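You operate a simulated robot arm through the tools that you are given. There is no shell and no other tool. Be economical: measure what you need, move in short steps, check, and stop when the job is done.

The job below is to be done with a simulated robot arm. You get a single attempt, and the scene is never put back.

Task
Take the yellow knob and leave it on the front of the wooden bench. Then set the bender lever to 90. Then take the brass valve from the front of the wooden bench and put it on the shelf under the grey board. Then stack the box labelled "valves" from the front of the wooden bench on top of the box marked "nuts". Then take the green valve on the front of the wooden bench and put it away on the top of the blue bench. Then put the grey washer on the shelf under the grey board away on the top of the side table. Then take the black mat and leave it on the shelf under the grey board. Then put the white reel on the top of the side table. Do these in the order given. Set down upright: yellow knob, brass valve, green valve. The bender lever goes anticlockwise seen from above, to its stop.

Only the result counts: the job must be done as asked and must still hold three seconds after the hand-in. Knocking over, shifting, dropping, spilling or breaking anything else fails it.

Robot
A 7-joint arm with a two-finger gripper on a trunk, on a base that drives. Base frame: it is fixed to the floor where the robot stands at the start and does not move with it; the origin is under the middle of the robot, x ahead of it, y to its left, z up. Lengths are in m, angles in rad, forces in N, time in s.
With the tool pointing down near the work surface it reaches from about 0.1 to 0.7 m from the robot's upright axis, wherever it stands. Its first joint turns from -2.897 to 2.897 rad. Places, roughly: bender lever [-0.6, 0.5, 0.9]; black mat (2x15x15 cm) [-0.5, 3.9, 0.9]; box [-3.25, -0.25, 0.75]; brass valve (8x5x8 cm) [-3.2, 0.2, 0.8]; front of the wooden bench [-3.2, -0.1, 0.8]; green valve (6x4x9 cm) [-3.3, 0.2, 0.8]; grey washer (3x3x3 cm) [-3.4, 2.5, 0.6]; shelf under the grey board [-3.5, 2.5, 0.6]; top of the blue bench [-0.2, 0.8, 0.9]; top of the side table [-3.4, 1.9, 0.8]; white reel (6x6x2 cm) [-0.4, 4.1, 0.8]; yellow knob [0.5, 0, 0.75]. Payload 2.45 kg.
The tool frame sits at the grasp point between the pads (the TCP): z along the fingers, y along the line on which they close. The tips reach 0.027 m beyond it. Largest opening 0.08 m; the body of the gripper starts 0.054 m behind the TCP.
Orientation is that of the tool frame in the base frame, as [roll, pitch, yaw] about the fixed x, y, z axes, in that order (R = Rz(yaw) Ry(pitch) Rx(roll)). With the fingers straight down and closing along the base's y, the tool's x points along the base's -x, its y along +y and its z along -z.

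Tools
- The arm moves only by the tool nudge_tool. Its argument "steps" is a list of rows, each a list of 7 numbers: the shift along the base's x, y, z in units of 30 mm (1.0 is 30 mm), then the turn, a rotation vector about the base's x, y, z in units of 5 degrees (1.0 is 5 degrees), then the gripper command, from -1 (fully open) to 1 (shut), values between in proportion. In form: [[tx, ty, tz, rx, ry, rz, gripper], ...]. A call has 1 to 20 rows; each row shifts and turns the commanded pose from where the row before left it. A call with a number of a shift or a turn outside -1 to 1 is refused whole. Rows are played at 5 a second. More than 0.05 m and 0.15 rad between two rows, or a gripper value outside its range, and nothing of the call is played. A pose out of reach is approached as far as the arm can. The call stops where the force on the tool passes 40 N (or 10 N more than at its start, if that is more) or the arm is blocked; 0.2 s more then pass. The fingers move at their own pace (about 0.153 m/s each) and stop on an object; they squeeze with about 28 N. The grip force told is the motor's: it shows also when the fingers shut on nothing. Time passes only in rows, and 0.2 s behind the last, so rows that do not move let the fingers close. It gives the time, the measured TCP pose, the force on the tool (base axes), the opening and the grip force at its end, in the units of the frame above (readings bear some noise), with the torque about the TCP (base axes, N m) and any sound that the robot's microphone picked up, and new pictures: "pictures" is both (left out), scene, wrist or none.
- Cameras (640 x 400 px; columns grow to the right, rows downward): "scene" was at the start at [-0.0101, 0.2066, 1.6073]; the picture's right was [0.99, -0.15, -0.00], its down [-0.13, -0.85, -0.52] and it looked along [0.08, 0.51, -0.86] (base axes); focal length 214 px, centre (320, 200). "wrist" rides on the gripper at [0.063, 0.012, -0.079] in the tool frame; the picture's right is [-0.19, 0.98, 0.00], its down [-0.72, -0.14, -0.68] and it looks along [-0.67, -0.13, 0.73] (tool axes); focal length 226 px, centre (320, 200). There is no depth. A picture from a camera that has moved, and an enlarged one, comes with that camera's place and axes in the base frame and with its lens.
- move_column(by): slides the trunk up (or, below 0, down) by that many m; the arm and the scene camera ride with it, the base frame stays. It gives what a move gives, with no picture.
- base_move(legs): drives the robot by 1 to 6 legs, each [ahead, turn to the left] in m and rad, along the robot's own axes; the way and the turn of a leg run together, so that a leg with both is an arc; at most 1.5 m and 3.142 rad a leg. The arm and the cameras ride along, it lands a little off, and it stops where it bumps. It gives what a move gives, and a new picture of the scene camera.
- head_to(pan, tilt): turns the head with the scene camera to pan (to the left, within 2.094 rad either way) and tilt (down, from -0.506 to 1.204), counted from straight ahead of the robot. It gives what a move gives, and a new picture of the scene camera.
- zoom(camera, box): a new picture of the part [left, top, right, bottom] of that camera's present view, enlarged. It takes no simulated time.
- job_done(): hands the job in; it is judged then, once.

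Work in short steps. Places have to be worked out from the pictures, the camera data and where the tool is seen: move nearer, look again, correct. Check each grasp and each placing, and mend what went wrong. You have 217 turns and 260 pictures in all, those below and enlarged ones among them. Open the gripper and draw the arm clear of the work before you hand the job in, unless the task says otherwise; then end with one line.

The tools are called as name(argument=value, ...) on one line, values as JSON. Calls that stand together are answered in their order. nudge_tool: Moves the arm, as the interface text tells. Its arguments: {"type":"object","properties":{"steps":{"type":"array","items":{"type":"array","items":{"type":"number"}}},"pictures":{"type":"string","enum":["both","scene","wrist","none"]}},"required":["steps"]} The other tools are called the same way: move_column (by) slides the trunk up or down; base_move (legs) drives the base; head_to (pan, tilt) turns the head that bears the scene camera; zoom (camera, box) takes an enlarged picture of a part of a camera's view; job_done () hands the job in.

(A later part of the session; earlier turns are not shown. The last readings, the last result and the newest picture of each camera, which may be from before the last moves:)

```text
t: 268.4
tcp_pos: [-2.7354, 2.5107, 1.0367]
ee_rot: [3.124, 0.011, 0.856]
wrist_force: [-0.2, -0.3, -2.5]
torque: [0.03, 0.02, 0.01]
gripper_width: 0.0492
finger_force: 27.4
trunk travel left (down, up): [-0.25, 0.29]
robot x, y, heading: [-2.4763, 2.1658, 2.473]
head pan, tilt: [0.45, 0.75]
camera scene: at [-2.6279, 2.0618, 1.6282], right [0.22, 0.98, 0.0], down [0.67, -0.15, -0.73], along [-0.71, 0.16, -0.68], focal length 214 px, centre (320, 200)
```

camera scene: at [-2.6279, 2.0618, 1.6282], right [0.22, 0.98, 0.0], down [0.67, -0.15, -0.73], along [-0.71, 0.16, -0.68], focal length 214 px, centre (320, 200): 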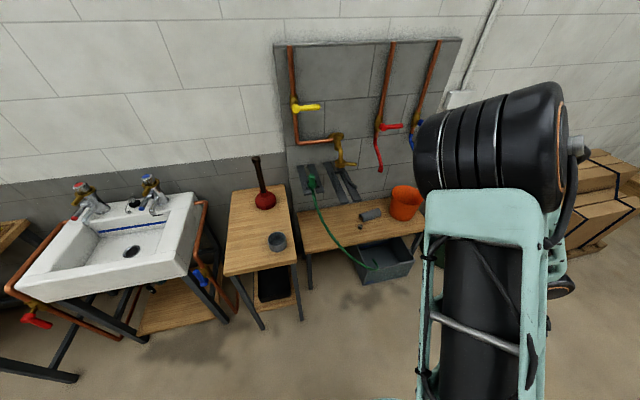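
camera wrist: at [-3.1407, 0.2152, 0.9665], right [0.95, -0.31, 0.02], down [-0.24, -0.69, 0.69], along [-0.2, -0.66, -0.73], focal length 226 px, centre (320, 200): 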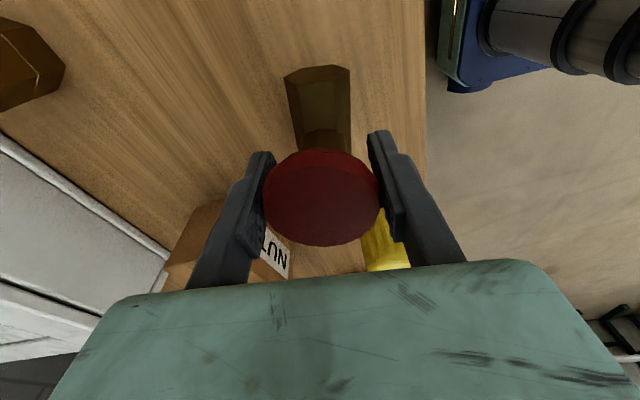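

zoom(camera="scene", box=[220, 150, 428, 280])

```text
3.08 times, centred on (324, 215) of scene
camera zoom: at [-2.6279, 2.0618, 1.6282], right [0.22, 0.98, 0.0], down [0.67, -0.15, -0.73], along [-0.71, 0.16, -0.68], focal length 660 px, centre (308, 154)
```

zoom: 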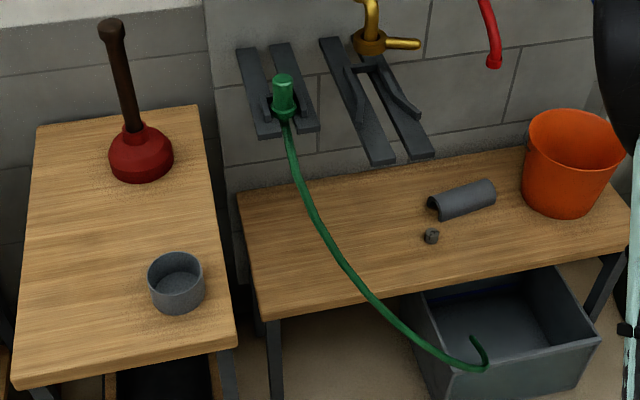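

Shelf layout is clear: washer at (-3.40, 2.49), half-pipe behind, bucket right, hose left. The valve will go at about (-3.36, 2.61). Drive closer and face it.

base_move(legs=[[0.36, 0], [0, 0.67]])

nudge_tool(steps=[[0, 0, 0, 0, 0, -1, 1], [0, 0, 0, 0, 0, -1, 1], [0, 0, 0, 0, 0, -1, 1], [0, 0, 0, 0, 0, -1, 1], [0, 0, 0, 0, 0, -1, 1], [0, 0, 0, 0, 0, -1, 1], [0, 0, 0, 0, 0, -1, 1], [0, 0, 0, 0, 0, -1, 1], [0, 0, 0, 0, 0, -1, 1], [0, 0, 0, 0, 0, -1, 1], [0, 0, 0, 0, 0, -1, 1], [0, 0, 0, 0, 0, -1, 1], [0, 0, 0, 0, 0, -1, 1], [0, 0, 0, 0, 0, -1, 1], [0, 0, 0, 0, 0, -1, 1], [0, 0, 0, 0, 0, -1, 1], [0, 0, 0, 0, 0, -1, 1]], pictures="wrist")

```text
t: 272.5
tcp_pos: [-3.1766, 2.4919, 1.037]
ee_rot: [3.124, 0.012, 1.53]
wrist_force: [0.5, 1.3, -3.9]
torque: [0.01, 0.0, 0.01]
gripper_width: 0.0493
finger_force: 28.2
trunk travel left (down, up): [-0.25, 0.29]
robot x, y, heading: [-2.7567, 2.3873, -3.131]
head pan, tilt: [0.45, 0.75]
camera scene: at [-2.8114, 2.2087, 1.6282], right [-0.44, 0.9, 0.0], down [0.61, 0.3, -0.73], along [-0.66, -0.32, -0.68], focal length 214 px, centre (320, 200)
```

scene: 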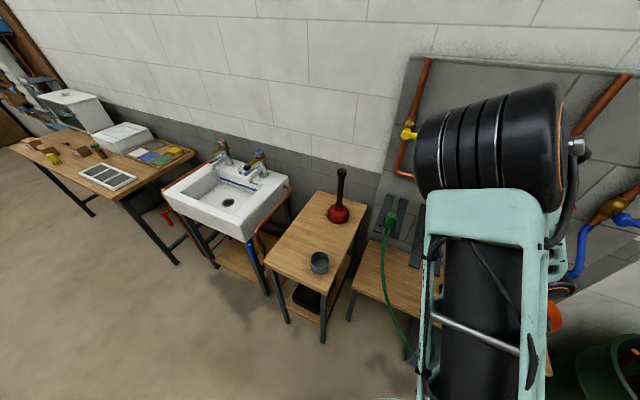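

```text
t: 276.1
tcp_pos: [-3.175, 2.4926, 1.0372]
ee_rot: [3.124, 0.011, 0.046]
wrist_force: [-0.7, 0.0, -3.2]
torque: [0.04, 0.0, 0.04]
gripper_width: 0.0491
finger_force: 27.7
trunk travel left (down, up): [-0.25, 0.29]
robot x, y, heading: [-2.757, 2.3869, -3.136]
head pan, tilt: [0.45, 0.75]
camera wrist: at [-3.1096, 2.4837, 1.1158], right [-0.15, -0.99, 0.02], down [-0.72, 0.12, 0.69], along [-0.68, 0.09, -0.73], focal length 226 px, centre (320, 200)
```

wrist: 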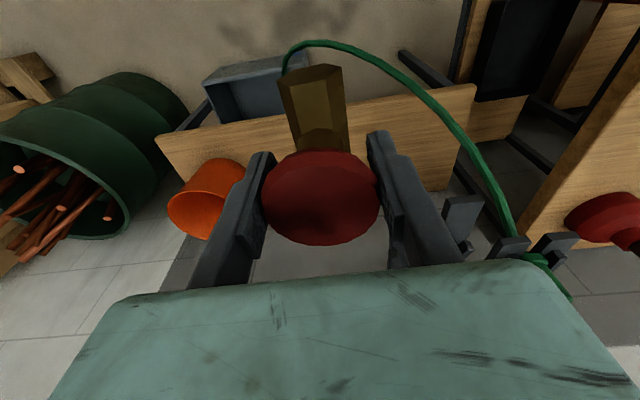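

Move above the placing spot (-3.36, 2.61) and go partly down.

nudge_tool(steps=[[-0.9, 0.6, 0, 0, 0, 0, 1], [-0.9, 0.6, 0, 0, 0, 0, 1], [-0.9, 0.6, 0, 0, 0, 0, 1], [-0.9, 0.6, -0.4, 0, 0, 0, 1], [-0.9, 0.6, -0.5, 0, 0, 0, 1], [-0.9, 0.6, -0.7, 0, 0, 0, 1], [-0.8, 0.3, -0.9, 0, 0, 0, 1], [0, 0, -0.9, 0, 0, 0, 1], [0, 0, -0.9, 0, 0, 0, 1], [0, 0, -0.9, 0, 0, 0, 1]], pictures="wrist")

```text
t: 278.3
tcp_pos: [-3.3616, 2.61, 0.8808]
ee_rot: [3.127, 0.012, 0.048]
wrist_force: [-0.2, -0.9, -2.7]
torque: [-0.02, -0.03, 0.03]
gripper_width: 0.0491
finger_force: 27.6
trunk travel left (down, up): [-0.25, 0.29]
robot x, y, heading: [-2.7571, 2.3882, -3.137]
head pan, tilt: [0.45, 0.75]
camera wrist: at [-3.2964, 2.6014, 0.9596], right [-0.15, -0.99, 0.02], down [-0.72, 0.12, 0.69], along [-0.68, 0.09, -0.73], focal length 226 px, centre (320, 200)
```

wrist: 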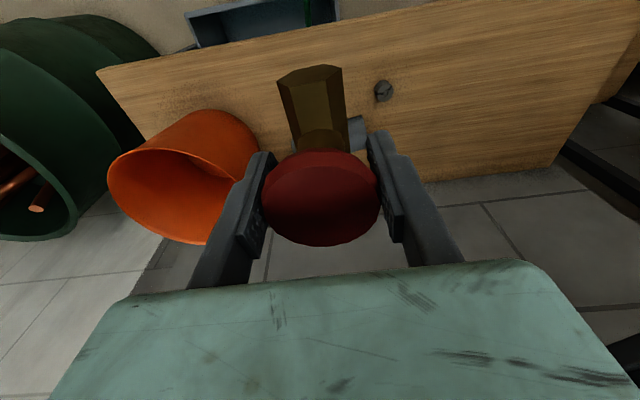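

Shift slightly to (-3.35, 2.60) to keep clear of the bucket, and lower.

nudge_tool(steps=[[0.4, -0.33, -0.8, 0, 0, 0, 1], [0, 0, -0.9, 0, 0, 0, 1], [0, 0, -0.9, 0, 0, 0, 1], [0, 0, -0.9, 0, 0, 0, 1], [0, 0, -0.9, 0, 0, 0, 1], [0, 0, -0.9, 0, 0, 0, 1]], pictures="wrist")

```text
t: 279.7
tcp_pos: [-3.3536, 2.5991, 0.7223]
ee_rot: [3.127, 0.012, 0.046]
wrist_force: [0.7, 0.0, -3.2]
torque: [0.01, 0.0, -0.02]
gripper_width: 0.0491
finger_force: 28.0
trunk travel left (down, up): [-0.25, 0.29]
robot x, y, heading: [-2.7545, 2.3835, -3.135]
head pan, tilt: [0.45, 0.75]
camera wrist: at [-3.2868, 2.5904, 0.7998], right [-0.15, -0.99, 0.02], down [-0.72, 0.12, 0.69], along [-0.68, 0.09, -0.73], focal length 226 px, centre (320, 200)
```

wrist: 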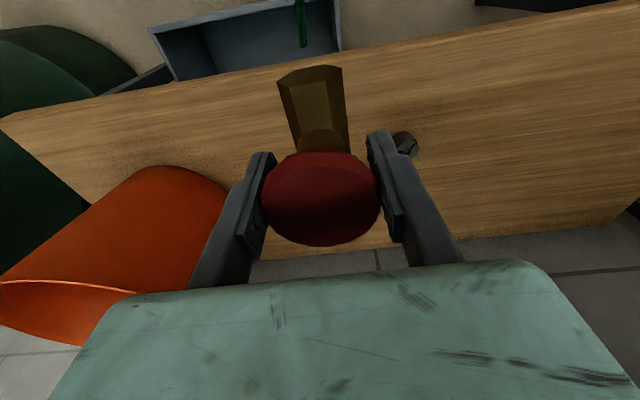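

Clear. Lower gently to contact.

nudge_tool(steps=[[0, 0, -0.5, 0, 0, 0, 1], [0, 0, -0.3, 0, 0, 0, 1], [0, 0, -0.3, 0, 0, 0, 1], [0, 0, -0.2, 0, 0, 0, 1], [0, 0, -0.2, 0, 0, 0, 1], [0, 0, -0.2, 0, 0, 0, 1], [0, 0, -0.15, 0, 0, 0, 1]], pictures="none")

```text
t: 281.3
tcp_pos: [-3.3499, 2.598, 0.6655]
ee_rot: [3.126, 0.01, 0.046]
wrist_force: [1.4, -0.2, -3.5]
torque: [0.02, 0.02, -0.04]
gripper_width: 0.0493
finger_force: 28.0
trunk travel left (down, up): [-0.25, 0.29]
robot x, y, heading: [-2.7569, 2.3836, -3.133]
head pan, tilt: [0.45, 0.75]
```

nudge_tool(steps=[[0, 0, -0.15, 0, 0, 0, 1], [0, 0, -0.15, 0, 0, 0, 1], [0, 0, -0.15, 0, 0, 0, 1], [0, 0, -0.15, 0, 0, 0, 1]], pictures="wrist")

```text
t: 282.3
tcp_pos: [-3.3509, 2.5987, 0.6481]
ee_rot: [3.126, 0.013, 0.047]
wrist_force: [0.5, 0.8, -4.2]
torque: [0.0, 0.0, 0.0]
gripper_width: 0.0488
finger_force: 27.7
trunk travel left (down, up): [-0.25, 0.29]
robot x, y, heading: [-2.7547, 2.3892, -3.133]
head pan, tilt: [0.45, 0.75]
camera wrist: at [-3.2851, 2.5912, 0.7257], right [-0.15, -0.99, 0.02], down [-0.72, 0.12, 0.69], along [-0.68, 0.09, -0.73], focal length 226 px, centre (320, 200)
```

wrist: 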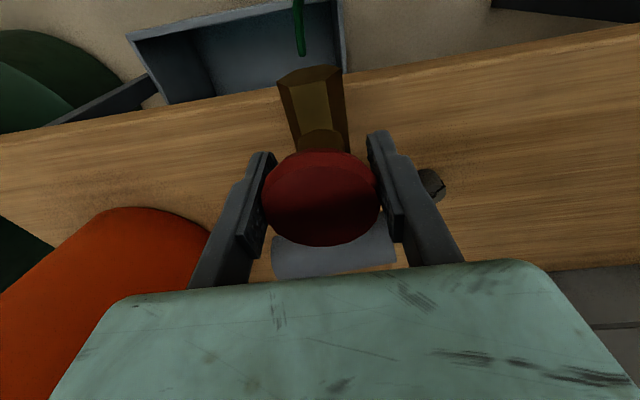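

Not touching yet, so the shelf is lower than assumed, and the body's front end would overhang the edge. Shift 35 mm back toward the wall, then lower further.

nudge_tool(steps=[[-0.6, 0.1, 0.1, 0, 0, 0, 1], [-0.55, 0.05, 0, 0, 0, 0, 1], [0, 0, -0.2, 0, 0, 0, 1], [0, 0, -0.2, 0, 0, 0, 1], [0, 0, -0.15, 0, 0, 0, 1], [0, 0, -0.15, 0, 0, 0, 1]], pictures="wrist")

```text
t: 283.7
tcp_pos: [-3.3851, 2.605, 0.6302]
ee_rot: [3.126, 0.009, 0.048]
wrist_force: [-0.2, -0.2, -3.1]
torque: [-0.03, -0.02, 0.02]
gripper_width: 0.0492
finger_force: 28.3
trunk travel left (down, up): [-0.25, 0.29]
robot x, y, heading: [-2.7559, 2.3832, -3.136]
head pan, tilt: [0.45, 0.75]
camera wrist: at [-3.3197, 2.5957, 0.7087], right [-0.15, -0.99, 0.02], down [-0.72, 0.12, 0.69], along [-0.68, 0.09, -0.73], focal length 226 px, centre (320, 200)
```

wrist: 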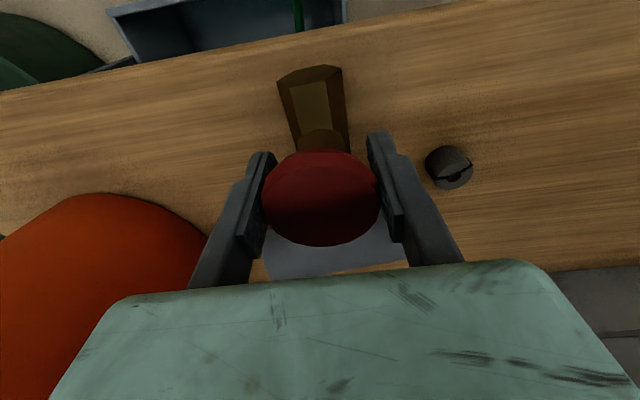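

Room looks fine. Continue lowering to contact.

nudge_tool(steps=[[0, 0, -0.15, 0, 0, 0, 1], [0, 0, -0.15, 0, 0, 0, 1], [0, 0, -0.15, 0, 0, 0, 1], [0, 0, -0.15, 0, 0, 0, 1], [0, 0, -0.15, 0, 0, 0, 1], [0, 0, -0.15, 0, 0, 0, 1]], pictures="none")

```text
t: 285.1
tcp_pos: [-3.3868, 2.6033, 0.606]
ee_rot: [3.128, 0.018, 0.047]
wrist_force: [-2.5, -3.0, 33.0]
torque: [0.38, 0.02, -0.14]
gripper_width: 0.0495
finger_force: 27.7
trunk travel left (down, up): [-0.25, 0.29]
robot x, y, heading: [-2.7551, 2.3847, -3.133]
head pan, tilt: [0.45, 0.75]
```

Contact at the shelf. Relieve, open, and retreat upward.

nudge_tool(steps=[[0, 0, 0.1, 0, 0, 0, 1], [0, 0, 0, 0, 0, 0, -1], [0, 0, 0, 0, 0, 0, -1], [0, 0, 0, 0, 0, 0, -1], [0, 0, 0.3, 0, 0, 0, -1], [0, 0, 0.5, 0, 0, 0, -1], [0, 0, 0.8, 0, 0, 0, -1], [0, 0, 0.8, 0, 0, 0, -1], [0, 0, 0.8, 0, 0, 0, -1], [0, 0, 0.8, 0, 0, 0, -1]], pictures="wrist")

```text
t: 287.3
tcp_pos: [-3.3847, 2.6013, 0.7245]
ee_rot: [3.127, 0.012, 0.047]
wrist_force: [-0.4, 0.9, 0.3]
torque: [-0.03, -0.03, 0.0]
gripper_width: 0.0797
finger_force: 0.0
trunk travel left (down, up): [-0.25, 0.29]
robot x, y, heading: [-2.7546, 2.3869, -3.134]
head pan, tilt: [0.45, 0.75]
camera wrist: at [-3.3203, 2.5927, 0.8038], right [-0.15, -0.99, 0.02], down [-0.72, 0.12, 0.69], along [-0.68, 0.09, -0.73], focal length 226 px, centre (320, 200)
```

wrist: 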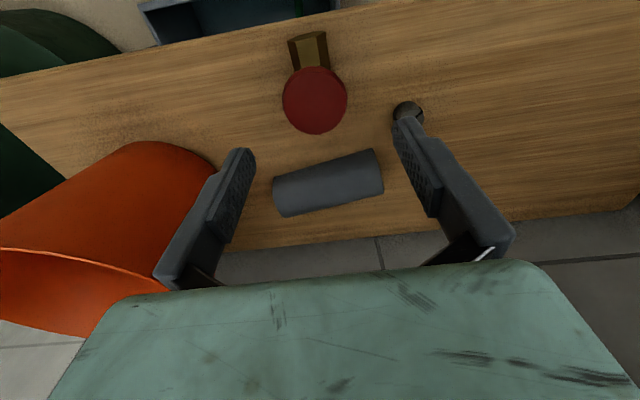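

Brass valve stands well. Lift and retract, then drive back to the wooden bench for the box stacking.

nudge_tool(steps=[[0, 0, 1, 0, 0, 0, -1], [0, 0, 1, 0, 0, 0, -1], [0, 0, 1, 0, 0, 0, -1], [0.3, 0, 1, 0, 0, 0, -1], [0.5, 0, 1, 0, 0, 0, -1], [0.8, 0, 1, 0, 0, 0, -1], [0.9, 0, 1, 0, 0, 0, -1], [0.9, 0, 1, 0, 0, 0, -1], [0.9, 0, 1, 0, 0, 0, -1], [0.9, 0, 1, 0, 0, 0, -1], [0.9, 0, 1, 0, 0, 0, -1], [0.9, 0, 0, 0, 0, 0, -1]], pictures="none")

base_move(legs=[[-0.35, 0], [0, 1.56], [1.3, 0], [1.23, 0], [0, -1.56], [0.25, 0]])

head_to(pan=0.2, tilt=0.8)

```text
t: 289.9
tcp_pos: [-3.1742, 2.6052, 1.059]
ee_rot: [3.126, 0.012, 0.048]
wrist_force: [0.0, -0.5, -0.1]
torque: [-0.02, 0.02, 0.03]
gripper_width: 0.0802
finger_force: 0.0
trunk travel left (down, up): [-0.25, 0.29]
robot x, y, heading: [-2.7575, 2.3864, -3.132]
head pan, tilt: [0.45, 0.75]
```

```text
t: 313.1
tcp_pos: [-2.9737, 0.0471, 1.0582]
ee_rot: [3.126, 0.012, 0.15]
wrist_force: [-0.4, -0.3, 0.3]
torque: [0.0, -0.03, 0.01]
gripper_width: 0.0803
finger_force: 0.1
trunk travel left (down, up): [-0.25, 0.29]
robot x, y, heading: [-2.5318, -0.1312, -3.028]
head pan, tilt: [0.45, 0.75]
camera scene: at [-2.5707, -0.3089, 1.6283], right [-0.54, 0.84, 0.0], down [0.58, 0.36, -0.73], along [-0.62, -0.39, -0.68], focal length 214 px, centre (320, 200)
```

scene: 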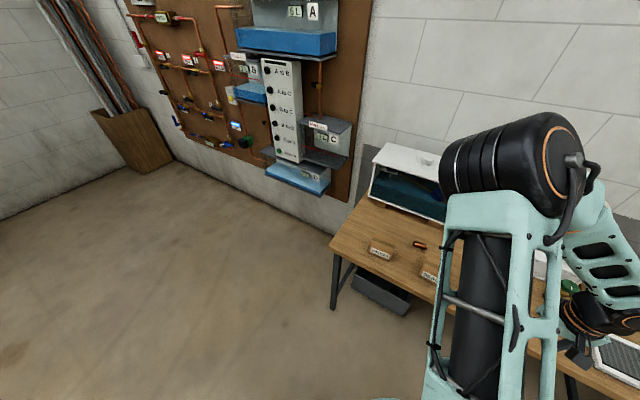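

```text
t: 313.8
tcp_pos: [-2.9735, 0.0469, 1.0574]
ee_rot: [3.123, 0.012, 0.152]
wrist_force: [0.3, -1.6, -0.1]
torque: [0.02, 0.03, 0.01]
gripper_width: 0.0799
finger_force: 0.1
trunk travel left (down, up): [-0.25, 0.29]
robot x, y, heading: [-2.5337, -0.127, -3.027]
head pan, tilt: [0.201, 0.799]
camera scene: at [-2.5772, -0.2896, 1.6243], right [-0.31, 0.95, 0.0], down [0.68, 0.22, -0.7], along [-0.66, -0.22, -0.72], focal length 214 px, centre (320, 200)
```

scene: 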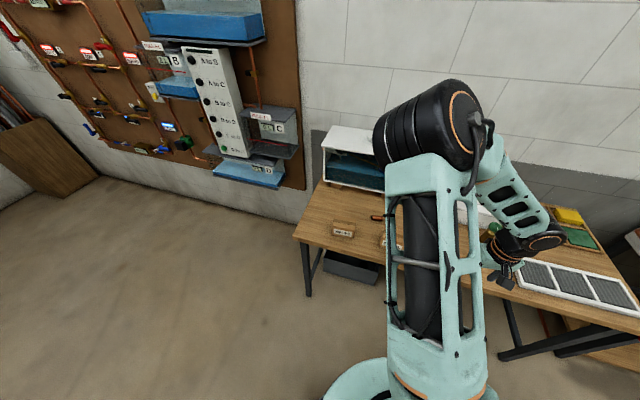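

Move the base up a bit closer, then bring the wrist camera over the valves box.

base_move(legs=[[0.15, -0.1]])

nudge_tool(steps=[[0, -0.9, 0, 0, 0, 1, -1], [0, -0.9, 0, 0, 0, 1, -1], [0, -0.9, 0, 0, 0, 1, -1], [0, -0.9, 0, 0, 0, 1, -1], [0, -0.9, 0, 0, 0, 1, -1], [0, -0.9, 0, 0, 0, 1, -1], [0, -0.5, 0, 0, 0, 1, -1], [0, 0, 0, 0, 0, 1, -1], [0, 0, 0, 0, 0, 1, -1], [0, 0, 0, 0, 0, 1, -1], [0, 0, 0, 0, 0, 1, -1], [0, 0, 0, 0, 0, 1, -1], [0, 0, 0, 0, 0, 1, -1], [0, 0, 0, 0, 0, 1, -1], [0, 0, 0, 0, 0, 1, -1], [0, 0, 0, 0, 0, 1, -1], [0, 0, 0, 0, 0, 1, -1]], pictures="wrist")

```text
t: 315.2
tcp_pos: [-3.104, 0.0787, 1.0573]
ee_rot: [3.126, 0.01, 0.054]
wrist_force: [-0.4, 0.5, -0.7]
torque: [-0.01, -0.03, -0.02]
gripper_width: 0.0796
finger_force: 0.1
trunk travel left (down, up): [-0.25, 0.29]
robot x, y, heading: [-2.6844, -0.1338, -3.123]
head pan, tilt: [0.201, 0.799]
camera scene: at [-2.7419, -0.2945, 1.6242], right [-0.22, 0.98, 0.0], down [0.7, 0.16, -0.7], along [-0.68, -0.15, -0.72], focal length 214 px, centre (320, 200)
```

scene: 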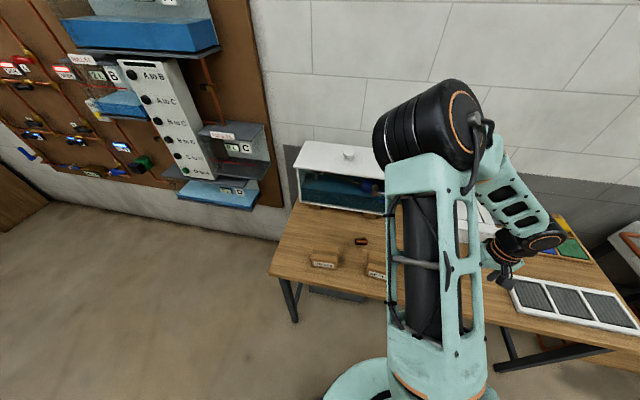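

```text
t: 318.8
tcp_pos: [-3.1037, -0.0979, 1.0578]
ee_rot: [3.126, 0.013, 1.54]
wrist_force: [-0.3, -0.4, 0.8]
torque: [-0.03, -0.01, -0.01]
gripper_width: 0.0796
finger_force: 0.1
trunk travel left (down, up): [-0.25, 0.29]
robot x, y, heading: [-2.6865, -0.1381, -3.123]
head pan, tilt: [0.201, 0.799]
camera wrist: at [-3.0896, -0.0348, 1.1367], right [0.97, -0.22, 0.02], down [-0.17, -0.7, 0.69], along [-0.14, -0.67, -0.73], focal length 226 px, centre (320, 200)
```

wrist: 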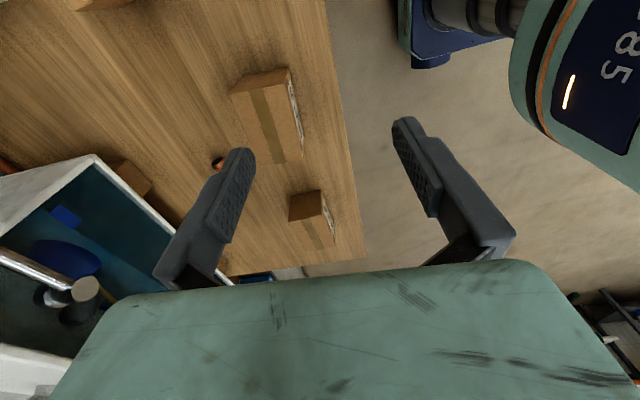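

Move on to the valves box for a closer look.

nudge_tool(steps=[[-0.6, -0.9, 0, 0, 0, 0, -1], [-0.6, -0.9, 0, 0, 0, 0, -1], [-0.6, -0.9, 0, 0, 0, 0, -1], [-0.5, -0.9, 0, 0, 0, 0, -1], [0, -0.9, -0.5, 0, 0, 0, -1]], pictures="wrist")

zoom(camera="wrist", box=[220, 40, 412, 160])

```text
t: 320.0
tcp_pos: [-3.1746, -0.2353, 1.0453]
ee_rot: [3.125, 0.013, 1.54]
wrist_force: [0.3, 0.3, 0.0]
torque: [-0.03, -0.01, 0.0]
gripper_width: 0.0798
finger_force: 0.1
trunk travel left (down, up): [-0.25, 0.29]
robot x, y, heading: [-2.6845, -0.1379, -3.127]
head pan, tilt: [0.201, 0.799]
camera wrist: at [-3.1597, -0.1708, 1.1233], right [0.97, -0.23, 0.02], down [-0.18, -0.7, 0.69], along [-0.14, -0.67, -0.73], focal length 226 px, centre (320, 200)
```

wrist: 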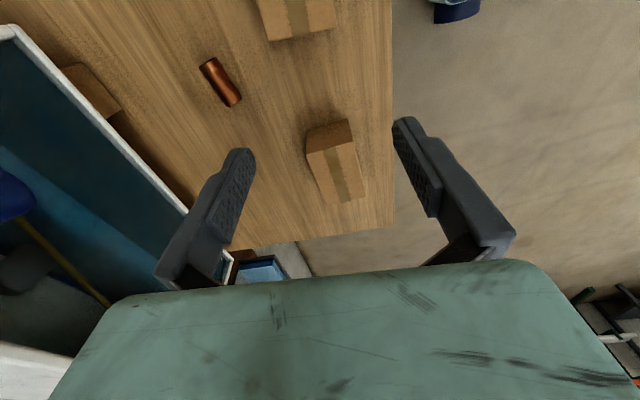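

```text
3.33 times, centred on (316, 100) of wrist
camera zoom: at [-3.1597, -0.1708, 1.1233], right [0.97, -0.23, 0.02], down [-0.18, -0.7, 0.69], along [-0.14, -0.67, -0.73], focal length 754 px, centre (333, 533)
```

zoom: 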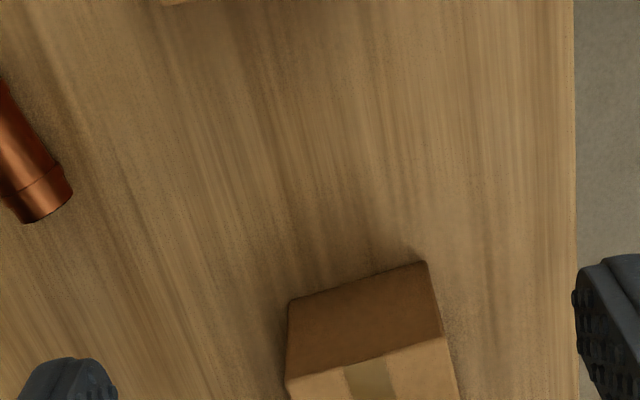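

Valves box centre ≈(-3.175, -0.373), yaw ≈3.6°, top z≈0.86. Go above it with matching yaw.

nudge_tool(steps=[[0, -0.9, 0, 0, 0, 1, -1], [0, -0.9, 0, 0, 0, 0.1, -1], [0, -0.9, -0.3, 0, 0, 0, -1], [0, -0.9, -0.5, 0, 0, 0, -1], [0, -1, -0.8, 0, 0, 0, -1], [0, 0, -0.8, 0, 0, 0, -1], [0, 0, -0.8, 0, 0, 0, -1]], pictures="wrist")

```text
t: 321.6
tcp_pos: [-3.1726, -0.3701, 0.9479]
ee_rot: [3.128, 0.012, 1.632]
wrist_force: [0.1, 0.8, 0.8]
torque: [-0.01, 0.01, -0.01]
gripper_width: 0.0798
finger_force: 0.1
trunk travel left (down, up): [-0.25, 0.29]
robot x, y, heading: [-2.6883, -0.1371, -3.126]
head pan, tilt: [0.201, 0.799]
camera wrist: at [-3.1641, -0.3057, 1.0262], right [0.99, -0.13, 0.02], down [-0.11, -0.72, 0.69], along [-0.08, -0.68, -0.73], focal length 226 px, centre (320, 200)
```

wrist: 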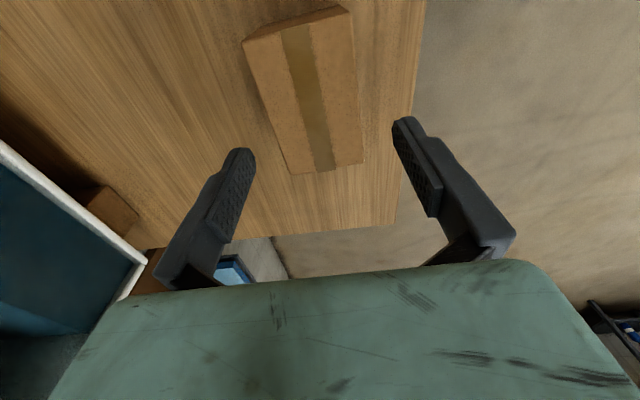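

Measured centre (-3.175, -0.372). Descend and grip.

nudge_tool(steps=[[-0.08, -0.05, -0.6, 0, 0, 0, -1], [0, 0, -0.5, 0, 0, 0, -1], [0, 0, -0.5, 0, 0, 0, -1], [0, 0, -0.5, 0, 0, 0, -1], [0, 0, -0.5, 0, 0, 0, -1], [0, 0, -0.5, 0, 0, 0, -1], [0, 0, -0.5, 0, 0, 0, -1]], pictures="wrist")

```text
t: 323.2
tcp_pos: [-3.175, -0.3736, 0.8408]
ee_rot: [3.125, 0.012, 1.633]
wrist_force: [-0.1, 0.3, -0.2]
torque: [0.01, -0.02, 0.0]
gripper_width: 0.0799
finger_force: 0.1
trunk travel left (down, up): [-0.25, 0.29]
robot x, y, heading: [-2.6849, -0.1392, -3.129]
head pan, tilt: [0.201, 0.799]
camera wrist: at [-3.1668, -0.3085, 0.9184], right [0.99, -0.13, 0.02], down [-0.11, -0.72, 0.69], along [-0.08, -0.68, -0.73], focal length 226 px, centre (320, 200)
```

wrist: 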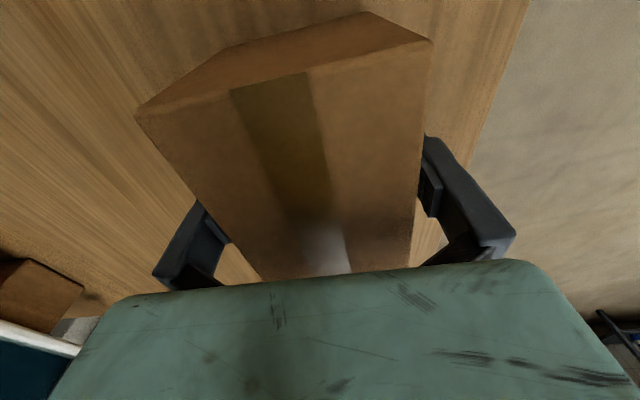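

Straddling the box with no contact. Close and lift.

nudge_tool(steps=[[0, 0, 0, 0, 0, 0, 1], [0, 0, 0, 0, 0, 0, 1], [0, 0, 0.2, 0, 0, 0, 1], [0, 0, 0.4, 0, 0, 0, 1], [0, 0, 0.7, 0, 0, 0, 1], [0, 0, 0.9, 0, 0, 0, 1], [0, 0, 0.9, 0, 0, 0, 1], [0, 0, 0.9, 0, 0, 0, 1], [0, 0, 0.9, 0, 0, 0, 1]], pictures="wrist")

```text
t: 325.2
tcp_pos: [-3.1764, -0.3747, 0.9876]
ee_rot: [3.125, 0.012, 1.633]
wrist_force: [0.6, 0.7, -2.5]
torque: [0.04, 0.02, 0.01]
gripper_width: 0.0648
finger_force: 28.2
trunk travel left (down, up): [-0.25, 0.29]
robot x, y, heading: [-2.6839, -0.1356, -3.127]
head pan, tilt: [0.201, 0.799]
camera wrist: at [-3.1681, -0.3096, 1.0654], right [0.99, -0.13, 0.02], down [-0.11, -0.72, 0.69], along [-0.08, -0.68, -0.73], focal length 226 px, centre (320, 200)
```

wrist: 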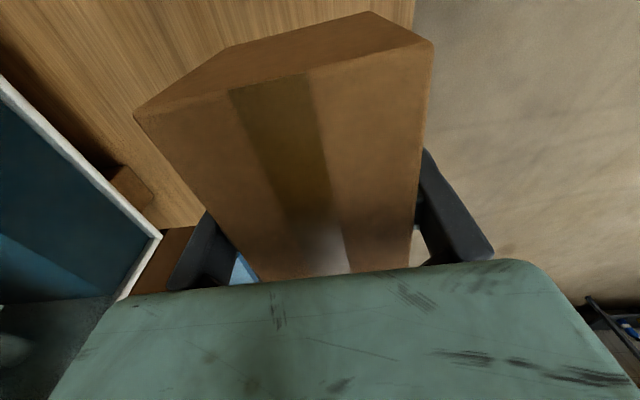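

Box held. Now look at the nuts box with the head camera to get its exact pose.

head_to(pan=-0.35, tilt=0.85)

```text
t: 326.2
tcp_pos: [-3.1766, -0.3748, 0.986]
ee_rot: [3.127, 0.012, 1.635]
wrist_force: [-0.4, 1.1, -2.7]
torque: [0.0, -0.01, 0.03]
gripper_width: 0.0643
finger_force: 27.9
trunk travel left (down, up): [-0.25, 0.29]
robot x, y, heading: [-2.6841, -0.1364, -3.12]
head pan, tilt: [-0.351, 0.85]
camera scene: at [-2.7363, -0.252, 1.6202], right [0.33, 0.95, 0.0], down [0.71, -0.24, -0.66], along [-0.62, 0.22, -0.75], focal length 214 px, centre (320, 200)
```

scene: 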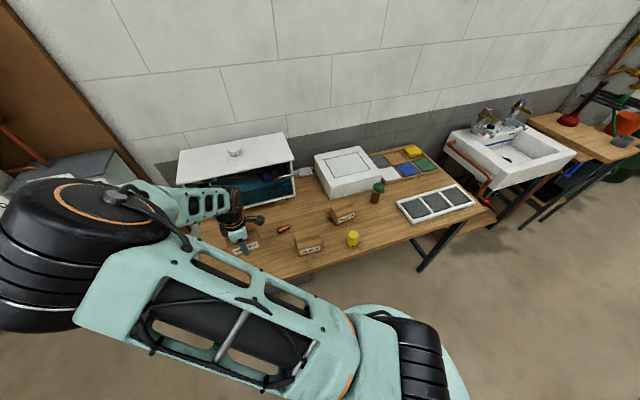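

zoom(camera="scene", box=[304, 186, 384, 236])

```text
8.00 times, centred on (344, 211) of scene
camera zoom: at [-2.7363, -0.252, 1.6202], right [0.33, 0.95, 0.0], down [0.71, -0.24, -0.66], along [-0.62, 0.22, -0.75], focal length 1716 px, centre (128, 112)
```

zoom: 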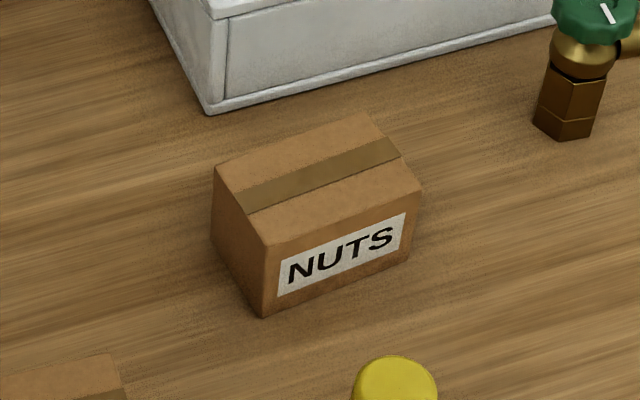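

Nuts box: centre (-3.286, 0.050), yaw ≈5.7°, top ≈0.861. Carry the valves box over it.

nudge_tool(steps=[[-0.26, 1, 0.2, 0, 0, 0.42, 1], [-0.26, 1, 0.2, 0, 0, 0, 1], [-0.26, 1, 0, 0, 0, 0, 1], [-0.26, 1, 0, 0, 0, 0, 1], [-0.26, 1, 0, 0, 0, 0, 1], [-0.26, 1, 0, 0, 0, 0, 1], [-0.26, 1, 0, 0, 0, 0, 1], [-0.26, 1, 0, 0, 0, 0, 1], [-0.26, 1, 0, 0, 0, 0, 1], [-0.26, 1, 0, 0, 0, 0, 1], [-0.26, 1, 0, 0, 0, 0, 1], [-0.26, 1, 0, 0, 0, 0, 1], [-0.26, 1, 0, 0, 0, 0, 1], [-0.26, 1, 0, 0, 0, 0, 1], [0, 0.13, 0, 0, 0, 0, 1], [0, 0, -0.3, 0, 0, 0, 1]], pictures="wrist")

head_to(pan=0.2, tilt=0.85)

```text
t: 329.6
tcp_pos: [-3.2866, 0.0496, 0.9901]
ee_rot: [3.124, 0.012, 1.669]
wrist_force: [0.5, -0.6, -1.5]
torque: [-0.03, -0.02, 0.02]
gripper_width: 0.0643
finger_force: 27.7
trunk travel left (down, up): [-0.25, 0.29]
robot x, y, heading: [-2.6841, -0.1401, -3.123]
head pan, tilt: [-0.351, 0.85]
camera wrist: at [-3.2808, 0.1141, 1.0681], right [1.0, -0.09, 0.02], down [-0.08, -0.72, 0.69], along [-0.05, -0.69, -0.73], focal length 226 px, centre (320, 200)
```

wrist: 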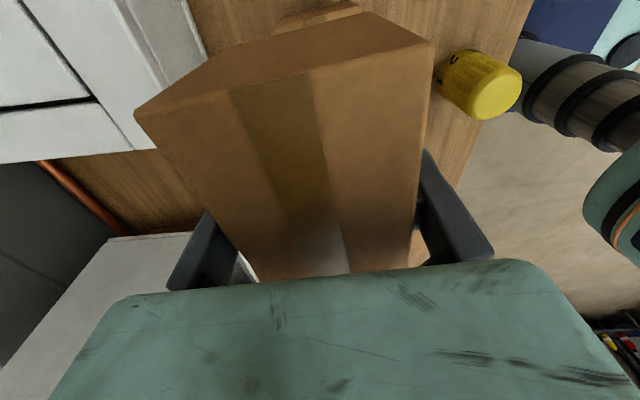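

```text
t: 330.6
tcp_pos: [-3.2875, 0.0492, 0.9895]
ee_rot: [3.126, 0.012, 1.671]
wrist_force: [0.1, -0.4, -2.3]
torque: [0.03, -0.01, 0.0]
gripper_width: 0.0647
finger_force: 27.9
trunk travel left (down, up): [-0.25, 0.29]
robot x, y, heading: [-2.6857, -0.1381, -3.126]
head pan, tilt: [0.201, 0.85]
camera scene: at [-2.7389, -0.294, 1.6202], right [-0.22, 0.98, 0.0], down [0.73, 0.16, -0.66], along [-0.64, -0.14, -0.75], focal length 214 px, centre (320, 200)
```

scene: 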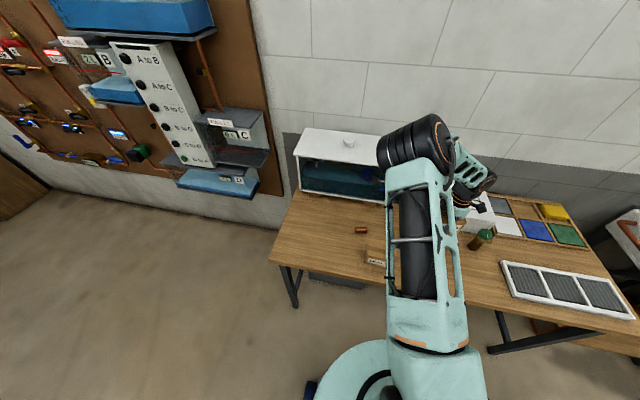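

Aligned as planned. Lower gently onto the nuts box.

nudge_tool(steps=[[0.05, 0.03, -0.6, 0, 0, 0, 1], [0, 0, -0.6, 0, 0, 0, 1], [0, 0, -0.5, 0, 0, 0, 1], [0, 0, -0.3, 0, 0, 0, 1], [0, 0, -0.2, 0, 0, 0, 1], [0, 0, -0.15, 0, 0, 0, 1], [0, 0, -0.15, 0, 0, 0, 1], [0, 0, -0.15, 0, 0, 0, 1]], pictures="wrist")

```text
t: 332.4
tcp_pos: [-3.2834, 0.0525, 0.9101]
ee_rot: [3.128, 0.013, 1.671]
wrist_force: [0.9, -0.5, 5.3]
torque: [-0.2, 0.18, 0.02]
gripper_width: 0.065
finger_force: 27.7
trunk travel left (down, up): [-0.25, 0.29]
robot x, y, heading: [-2.6843, -0.1356, -3.123]
head pan, tilt: [0.201, 0.85]
camera wrist: at [-3.2769, 0.1171, 0.9886], right [1.0, -0.09, 0.02], down [-0.08, -0.72, 0.69], along [-0.05, -0.69, -0.73], focal length 226 px, centre (320, 200)
```

wrist: 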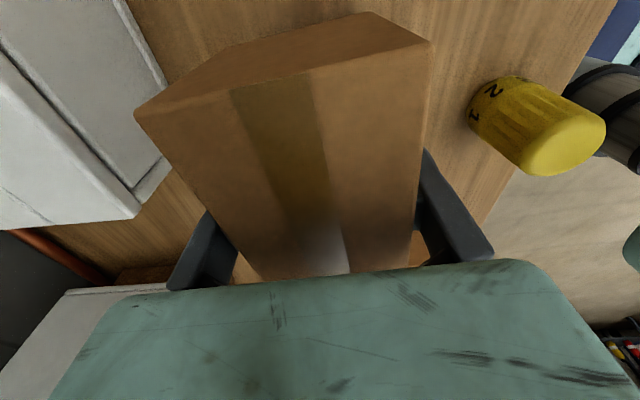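

Contact felt. Settle, open, and lift away.

nudge_tool(steps=[[0, 0, -0.06, 0, 0, 0, 1], [0, 0, 0, 0, 0, 0, -1], [0, 0, 0, 0, 0, 0, -1], [0, 0, 0, 0, 0, 0, -1], [0, 0, 0.4, 0, 0, 0, -1], [0, 0, 0.7, 0, 0, 0, -1], [0, 0, 0.9, 0, 0, 0, -1], [0, 0, 0.9, 0, 0, 0, -1], [0, 0.5, 0.9, 0, 0, 0, -1], [0, 0.9, 0.2, 0, 0, 0, -1]], pictures="wrist")

```text
t: 334.6
tcp_pos: [-3.2803, 0.0929, 1.0255]
ee_rot: [3.125, 0.012, 1.668]
wrist_force: [-0.1, 0.0, -0.2]
torque: [0.04, 0.02, -0.04]
gripper_width: 0.0796
finger_force: 0.1
trunk travel left (down, up): [-0.25, 0.29]
robot x, y, heading: [-2.6854, -0.1407, -3.127]
head pan, tilt: [0.201, 0.85]
camera wrist: at [-3.2755, 0.1587, 1.1053], right [1.0, -0.09, 0.02], down [-0.08, -0.72, 0.69], along [-0.05, -0.69, -0.73], focal length 226 px, centre (320, 200)
```

wrist: 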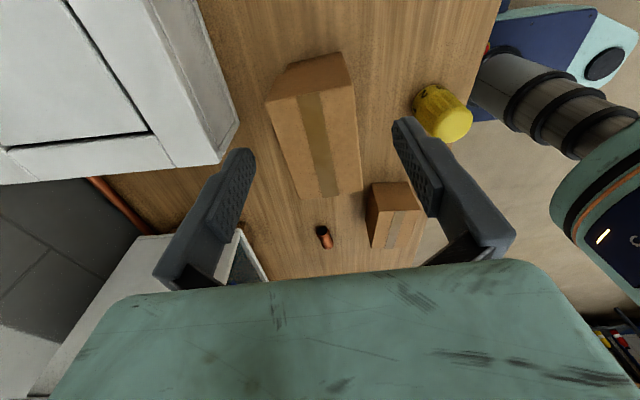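

Stack looks square. Next the green valve: view it from further +y.

nudge_tool(steps=[[-0.2, 0.9, 0.5, 0, 0, 0, -1], [-0.2, 0.9, 0.5, 0, 0, 0, -1], [-0.2, 0.9, 0, 0, 0, 0, -1], [-0.2, 0.9, 0, 0, 0, 0, -1], [-0.2, 0.9, 0, 0, 0, 0, -1], [0, 0.9, 0, 0, 0, 0, -1], [0, 0.9, 0, 0, 0, 0, -1], [0, 0.9, 0, 0, 0, 0, -1]], pictures="wrist")

```text
t: 336.4
tcp_pos: [-3.3123, 0.3098, 1.0548]
ee_rot: [3.125, 0.011, 1.67]
wrist_force: [0.0, 0.7, -0.6]
torque: [-0.01, -0.01, 0.03]
gripper_width: 0.0799
finger_force: 0.1
trunk travel left (down, up): [-0.25, 0.29]
robot x, y, heading: [-2.6849, -0.1357, -3.124]
head pan, tilt: [0.201, 0.85]
camera wrist: at [-3.3065, 0.3745, 1.1337], right [1.0, -0.09, 0.02], down [-0.08, -0.72, 0.69], along [-0.05, -0.69, -0.73], focal length 226 px, centre (320, 200)
```

wrist: 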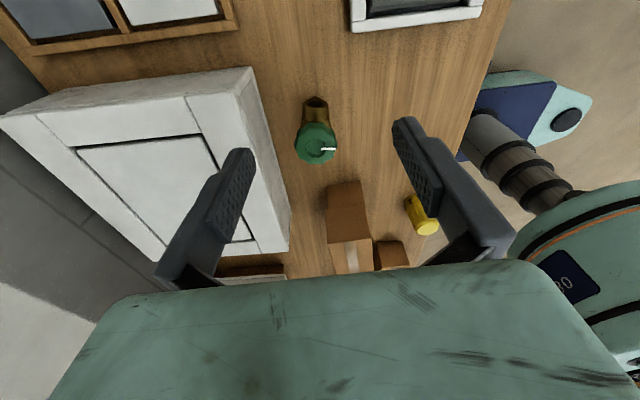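

Green valve at about (-3.32, 0.237). Come down over it.

nudge_tool(steps=[[-0.1, -0.6, -0.6, 0, 0, 0, -1], [-0.1, -0.6, -0.6, 0, 0, 0, -1], [0, -0.6, -0.7, 0, 0, 0, -1], [0, -0.5, -0.8, 0, 0, 0, -1], [0, 0, -0.9, 0, 0, 0, -1]], pictures="wrist")

```text
t: 337.6
tcp_pos: [-3.3204, 0.2423, 0.9498]
ee_rot: [3.126, 0.01, 1.67]
wrist_force: [-0.7, 0.3, -0.1]
torque: [-0.04, 0.01, 0.01]
gripper_width: 0.0801
finger_force: 0.0
trunk travel left (down, up): [-0.25, 0.29]
robot x, y, heading: [-2.6841, -0.1374, -3.124]
head pan, tilt: [0.201, 0.85]
camera wrist: at [-3.3145, 0.3068, 1.0281], right [1.0, -0.09, 0.02], down [-0.08, -0.72, 0.69], along [-0.05, -0.69, -0.73], focal length 226 px, centre (320, 200)
```

wrist: 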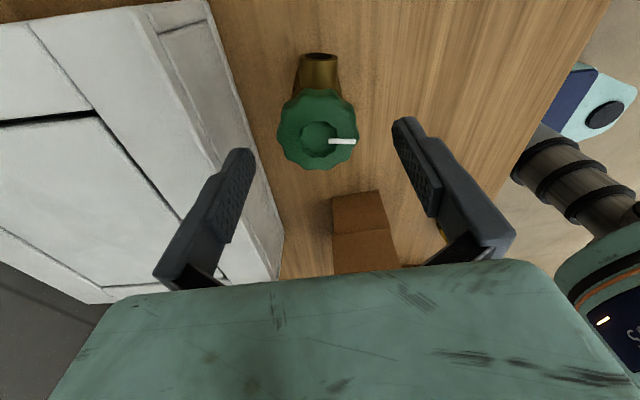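

Centred. Descend and grip.

nudge_tool(steps=[[0, 0, -0.5, 0, 0, 0, -1], [0, 0, -0.5, 0, 0, 0, -1], [0, 0, -0.5, 0, 0, 0, -1], [0, 0, -0.5, 0, 0, 0, -1], [0, 0, -0.5, 0, 0, 0, -1], [0, 0, -0.45, 0, 0, 0, -1], [0, 0, 0, 0, 0, 0, 1], [0, 0, 0, 0, 0, 0, 1], [0, 0, 0, 0, 0, 0, 1]], pictures="wrist")

```text
t: 339.6
tcp_pos: [-3.3199, 0.2403, 0.8602]
ee_rot: [3.122, 0.013, 1.669]
wrist_force: [0.9, 0.0, -3.7]
torque: [-0.01, -0.01, 0.01]
gripper_width: 0.039
finger_force: 27.7
trunk travel left (down, up): [-0.25, 0.29]
robot x, y, heading: [-2.6828, -0.1374, -3.126]
head pan, tilt: [0.201, 0.85]
camera wrist: at [-3.3132, 0.3053, 0.9395], right [1.0, -0.09, 0.02], down [-0.08, -0.72, 0.69], along [-0.05, -0.69, -0.73], focal length 226 px, centre (320, 200)
```

wrist: 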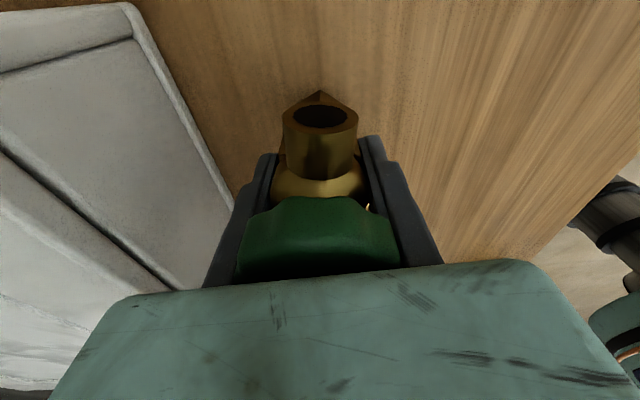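

Held at 39 mm. Lift, retract, and drive to the blue bench's -x side.

nudge_tool(steps=[[0, 0, 0.3, 0, 0, 0, 1], [0, 0, 0.6, 0, 0, 0, 1], [0, 0, 0.9, 0, 0, 0, 1], [0, 0, 0.9, 0, 0, 0, 1], [0, 0, 0.9, 0, 0, 0, 1], [0, 0, 0.9, 0, 0, 0, 1], [0, 0, 0.9, 0, 0, 0, 1], [0, 0, 0.9, 0, 0, 0, 1], [0.9, -0.2, 0.2, 0, 0, 0, 1], [0.9, -0.2, 0, 0, 0, 0, 1], [0.9, -0.2, 0, 0, 0, 0, 1], [0.9, -0.2, 0, 0, 0, 0, 1], [0.9, -0.2, 0, 0, 0, 0, 1], [0.9, -0.2, 0, 0, 0, 0, 1]], pictures="none")

base_move(legs=[[-0.4, 0], [0, -2.333], [1.29, 0], [0, -0.82], [0.3, 0]])

head_to(pan=0.0, tilt=0.75)

```text
t: 342.6
tcp_pos: [-3.1584, 0.2049, 1.057]
ee_rot: [3.125, 0.011, 1.672]
wrist_force: [0.1, 0.0, -5.0]
torque: [-0.04, 0.0, -0.01]
gripper_width: 0.0391
finger_force: 27.6
trunk travel left (down, up): [-0.25, 0.29]
robot x, y, heading: [-2.6858, -0.1381, -3.127]
head pan, tilt: [0.201, 0.85]
```

```text
t: 360.7
tcp_pos: [-0.61, 0.3648, 1.0567]
ee_rot: [3.124, 0.013, -1.523]
wrist_force: [0.2, 0.8, -4.4]
torque: [0.02, 0.03, 0.0]
gripper_width: 0.0392
finger_force: 28.2
trunk travel left (down, up): [-0.25, 0.29]
robot x, y, heading: [-1.0699, 0.7326, -0.036]
head pan, tilt: [0.201, 0.85]
camera scene: at [-1.004, 0.8836, 1.6202], right [0.17, -0.99, 0.0], down [-0.74, -0.12, -0.66], along [0.65, 0.11, -0.75], focal length 214 px, centre (320, 200)
```

scene: 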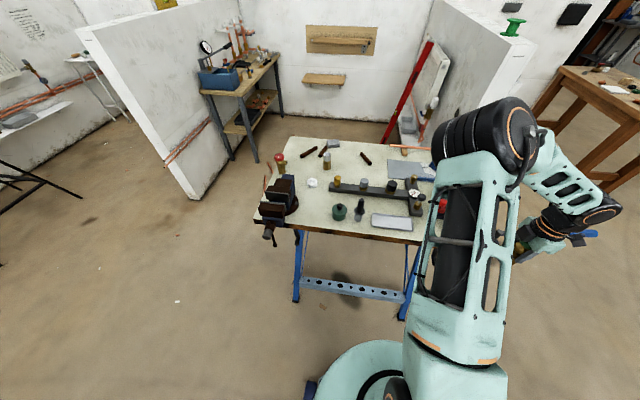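

```text
t: 361.4
tcp_pos: [-0.6113, 0.3647, 1.057]
ee_rot: [3.126, 0.011, -1.524]
wrist_force: [0.2, -1.0, -4.5]
torque: [0.0, -0.01, -0.01]
gripper_width: 0.0386
finger_force: 27.8
trunk travel left (down, up): [-0.25, 0.29]
robot x, y, heading: [-1.0644, 0.7324, -0.036]
head pan, tilt: [0.0, 0.75]
camera scene: at [-0.999, 0.8679, 1.6282], right [-0.03, -1.0, 0.0], down [-0.68, 0.02, -0.73], along [0.73, -0.02, -0.68], focal length 214 px, centre (320, 200)
```

scene: 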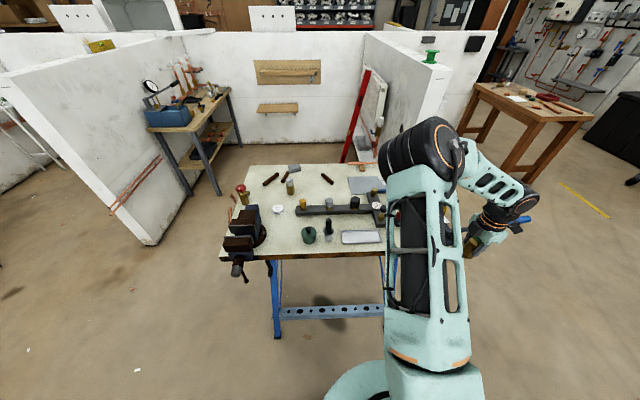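

zoom(camera="scene", box=[230, 150, 390, 250])

```text
4.00 times, centred on (310, 200) of scene
camera zoom: at [-0.999, 0.8679, 1.6282], right [-0.03, -1.0, 0.0], down [-0.68, 0.02, -0.73], along [0.73, -0.02, -0.68], focal length 858 px, centre (360, 200)
```

zoom: 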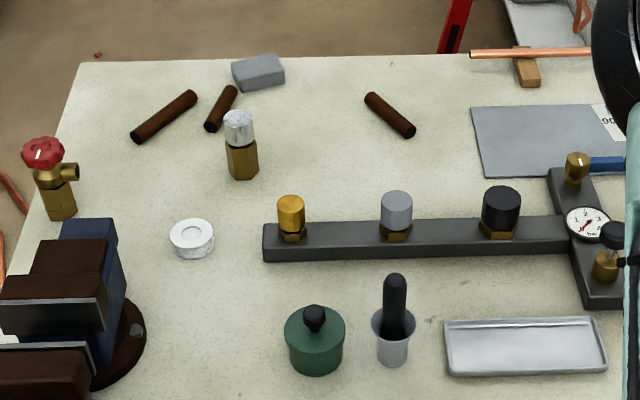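

There is a free spot behind the bar at about (-0.16, 0.865). Creep a bit closer and bring the valve over, high.

base_move(legs=[[0.18, 0.1]])

nudge_tool(steps=[[0, 0, 0.8, 0, 0, 0, 1], [0, 0.5, 0.8, 0, 0, 0, 1], [0, 0.9, 0.5, 0, 0, 0, 1], [0, 0.9, 0.2, 0, 0, 0, 1], [0.2, 0.9, 0, 0, 0, 0, 1], [0.3, 0.9, 0, 0, 0, 0, 1], [0.5, 0.9, 0, 0, 0, 0, 1], [0.5, 0.9, 0, 0, 0, 0, 1], [0.5, 0.9, 0, 0, 0, 0, 1], [0.6, 0.9, 0, 0, 0, 0, 1], [0.6, 0.9, 0, 0, 0, 0, 1], [0.6, 0.9, 0, 0, 0, 0, 1]], pictures="wrist")

```text
t: 362.9
tcp_pos: [-0.3962, 0.413, 1.057]
ee_rot: [3.123, 0.012, -1.426]
wrist_force: [0.2, -0.4, -4.6]
torque: [-0.02, -0.01, 0.03]
gripper_width: 0.039
finger_force: 27.7
trunk travel left (down, up): [-0.25, 0.29]
robot x, y, heading: [-0.8894, 0.7358, 0.07]
head pan, tilt: [0.0, 0.75]
camera scene: at [-0.8315, 0.8766, 1.6282], right [0.06, -1.0, 0.0], down [-0.68, -0.04, -0.73], along [0.73, 0.05, -0.68], focal length 214 px, centre (320, 200)
```

scene: 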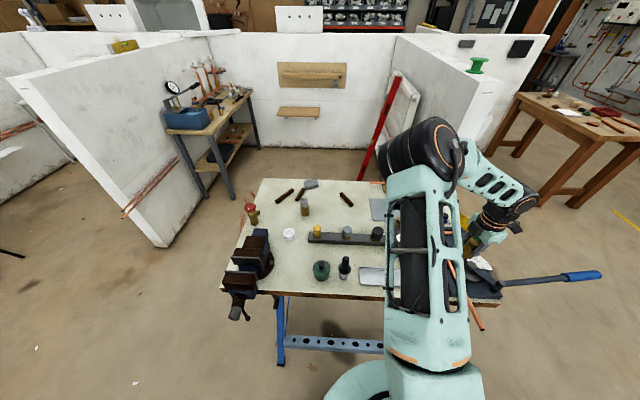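

```text
t: 365.5
tcp_pos: [-0.2823, 0.6994, 1.129]
ee_rot: [3.125, 0.012, -1.427]
wrist_force: [-0.5, 0.2, -4.5]
torque: [0.02, 0.05, -0.04]
gripper_width: 0.0392
finger_force: 27.4
trunk travel left (down, up): [-0.25, 0.29]
robot x, y, heading: [-0.887, 0.7326, 0.059]
head pan, tilt: [0.0, 0.75]
camera wrist: at [-0.2831, 0.6337, 1.2067], right [-1.0, 0.05, 0.02], down [0.05, 0.72, 0.69], along [0.02, 0.69, -0.73], focal length 226 px, centre (320, 200)
```

wrist: 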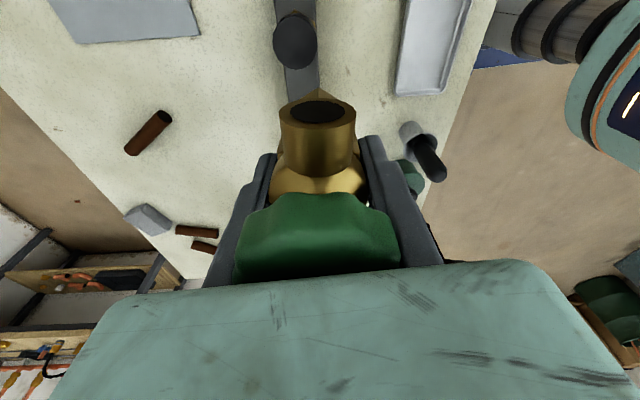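

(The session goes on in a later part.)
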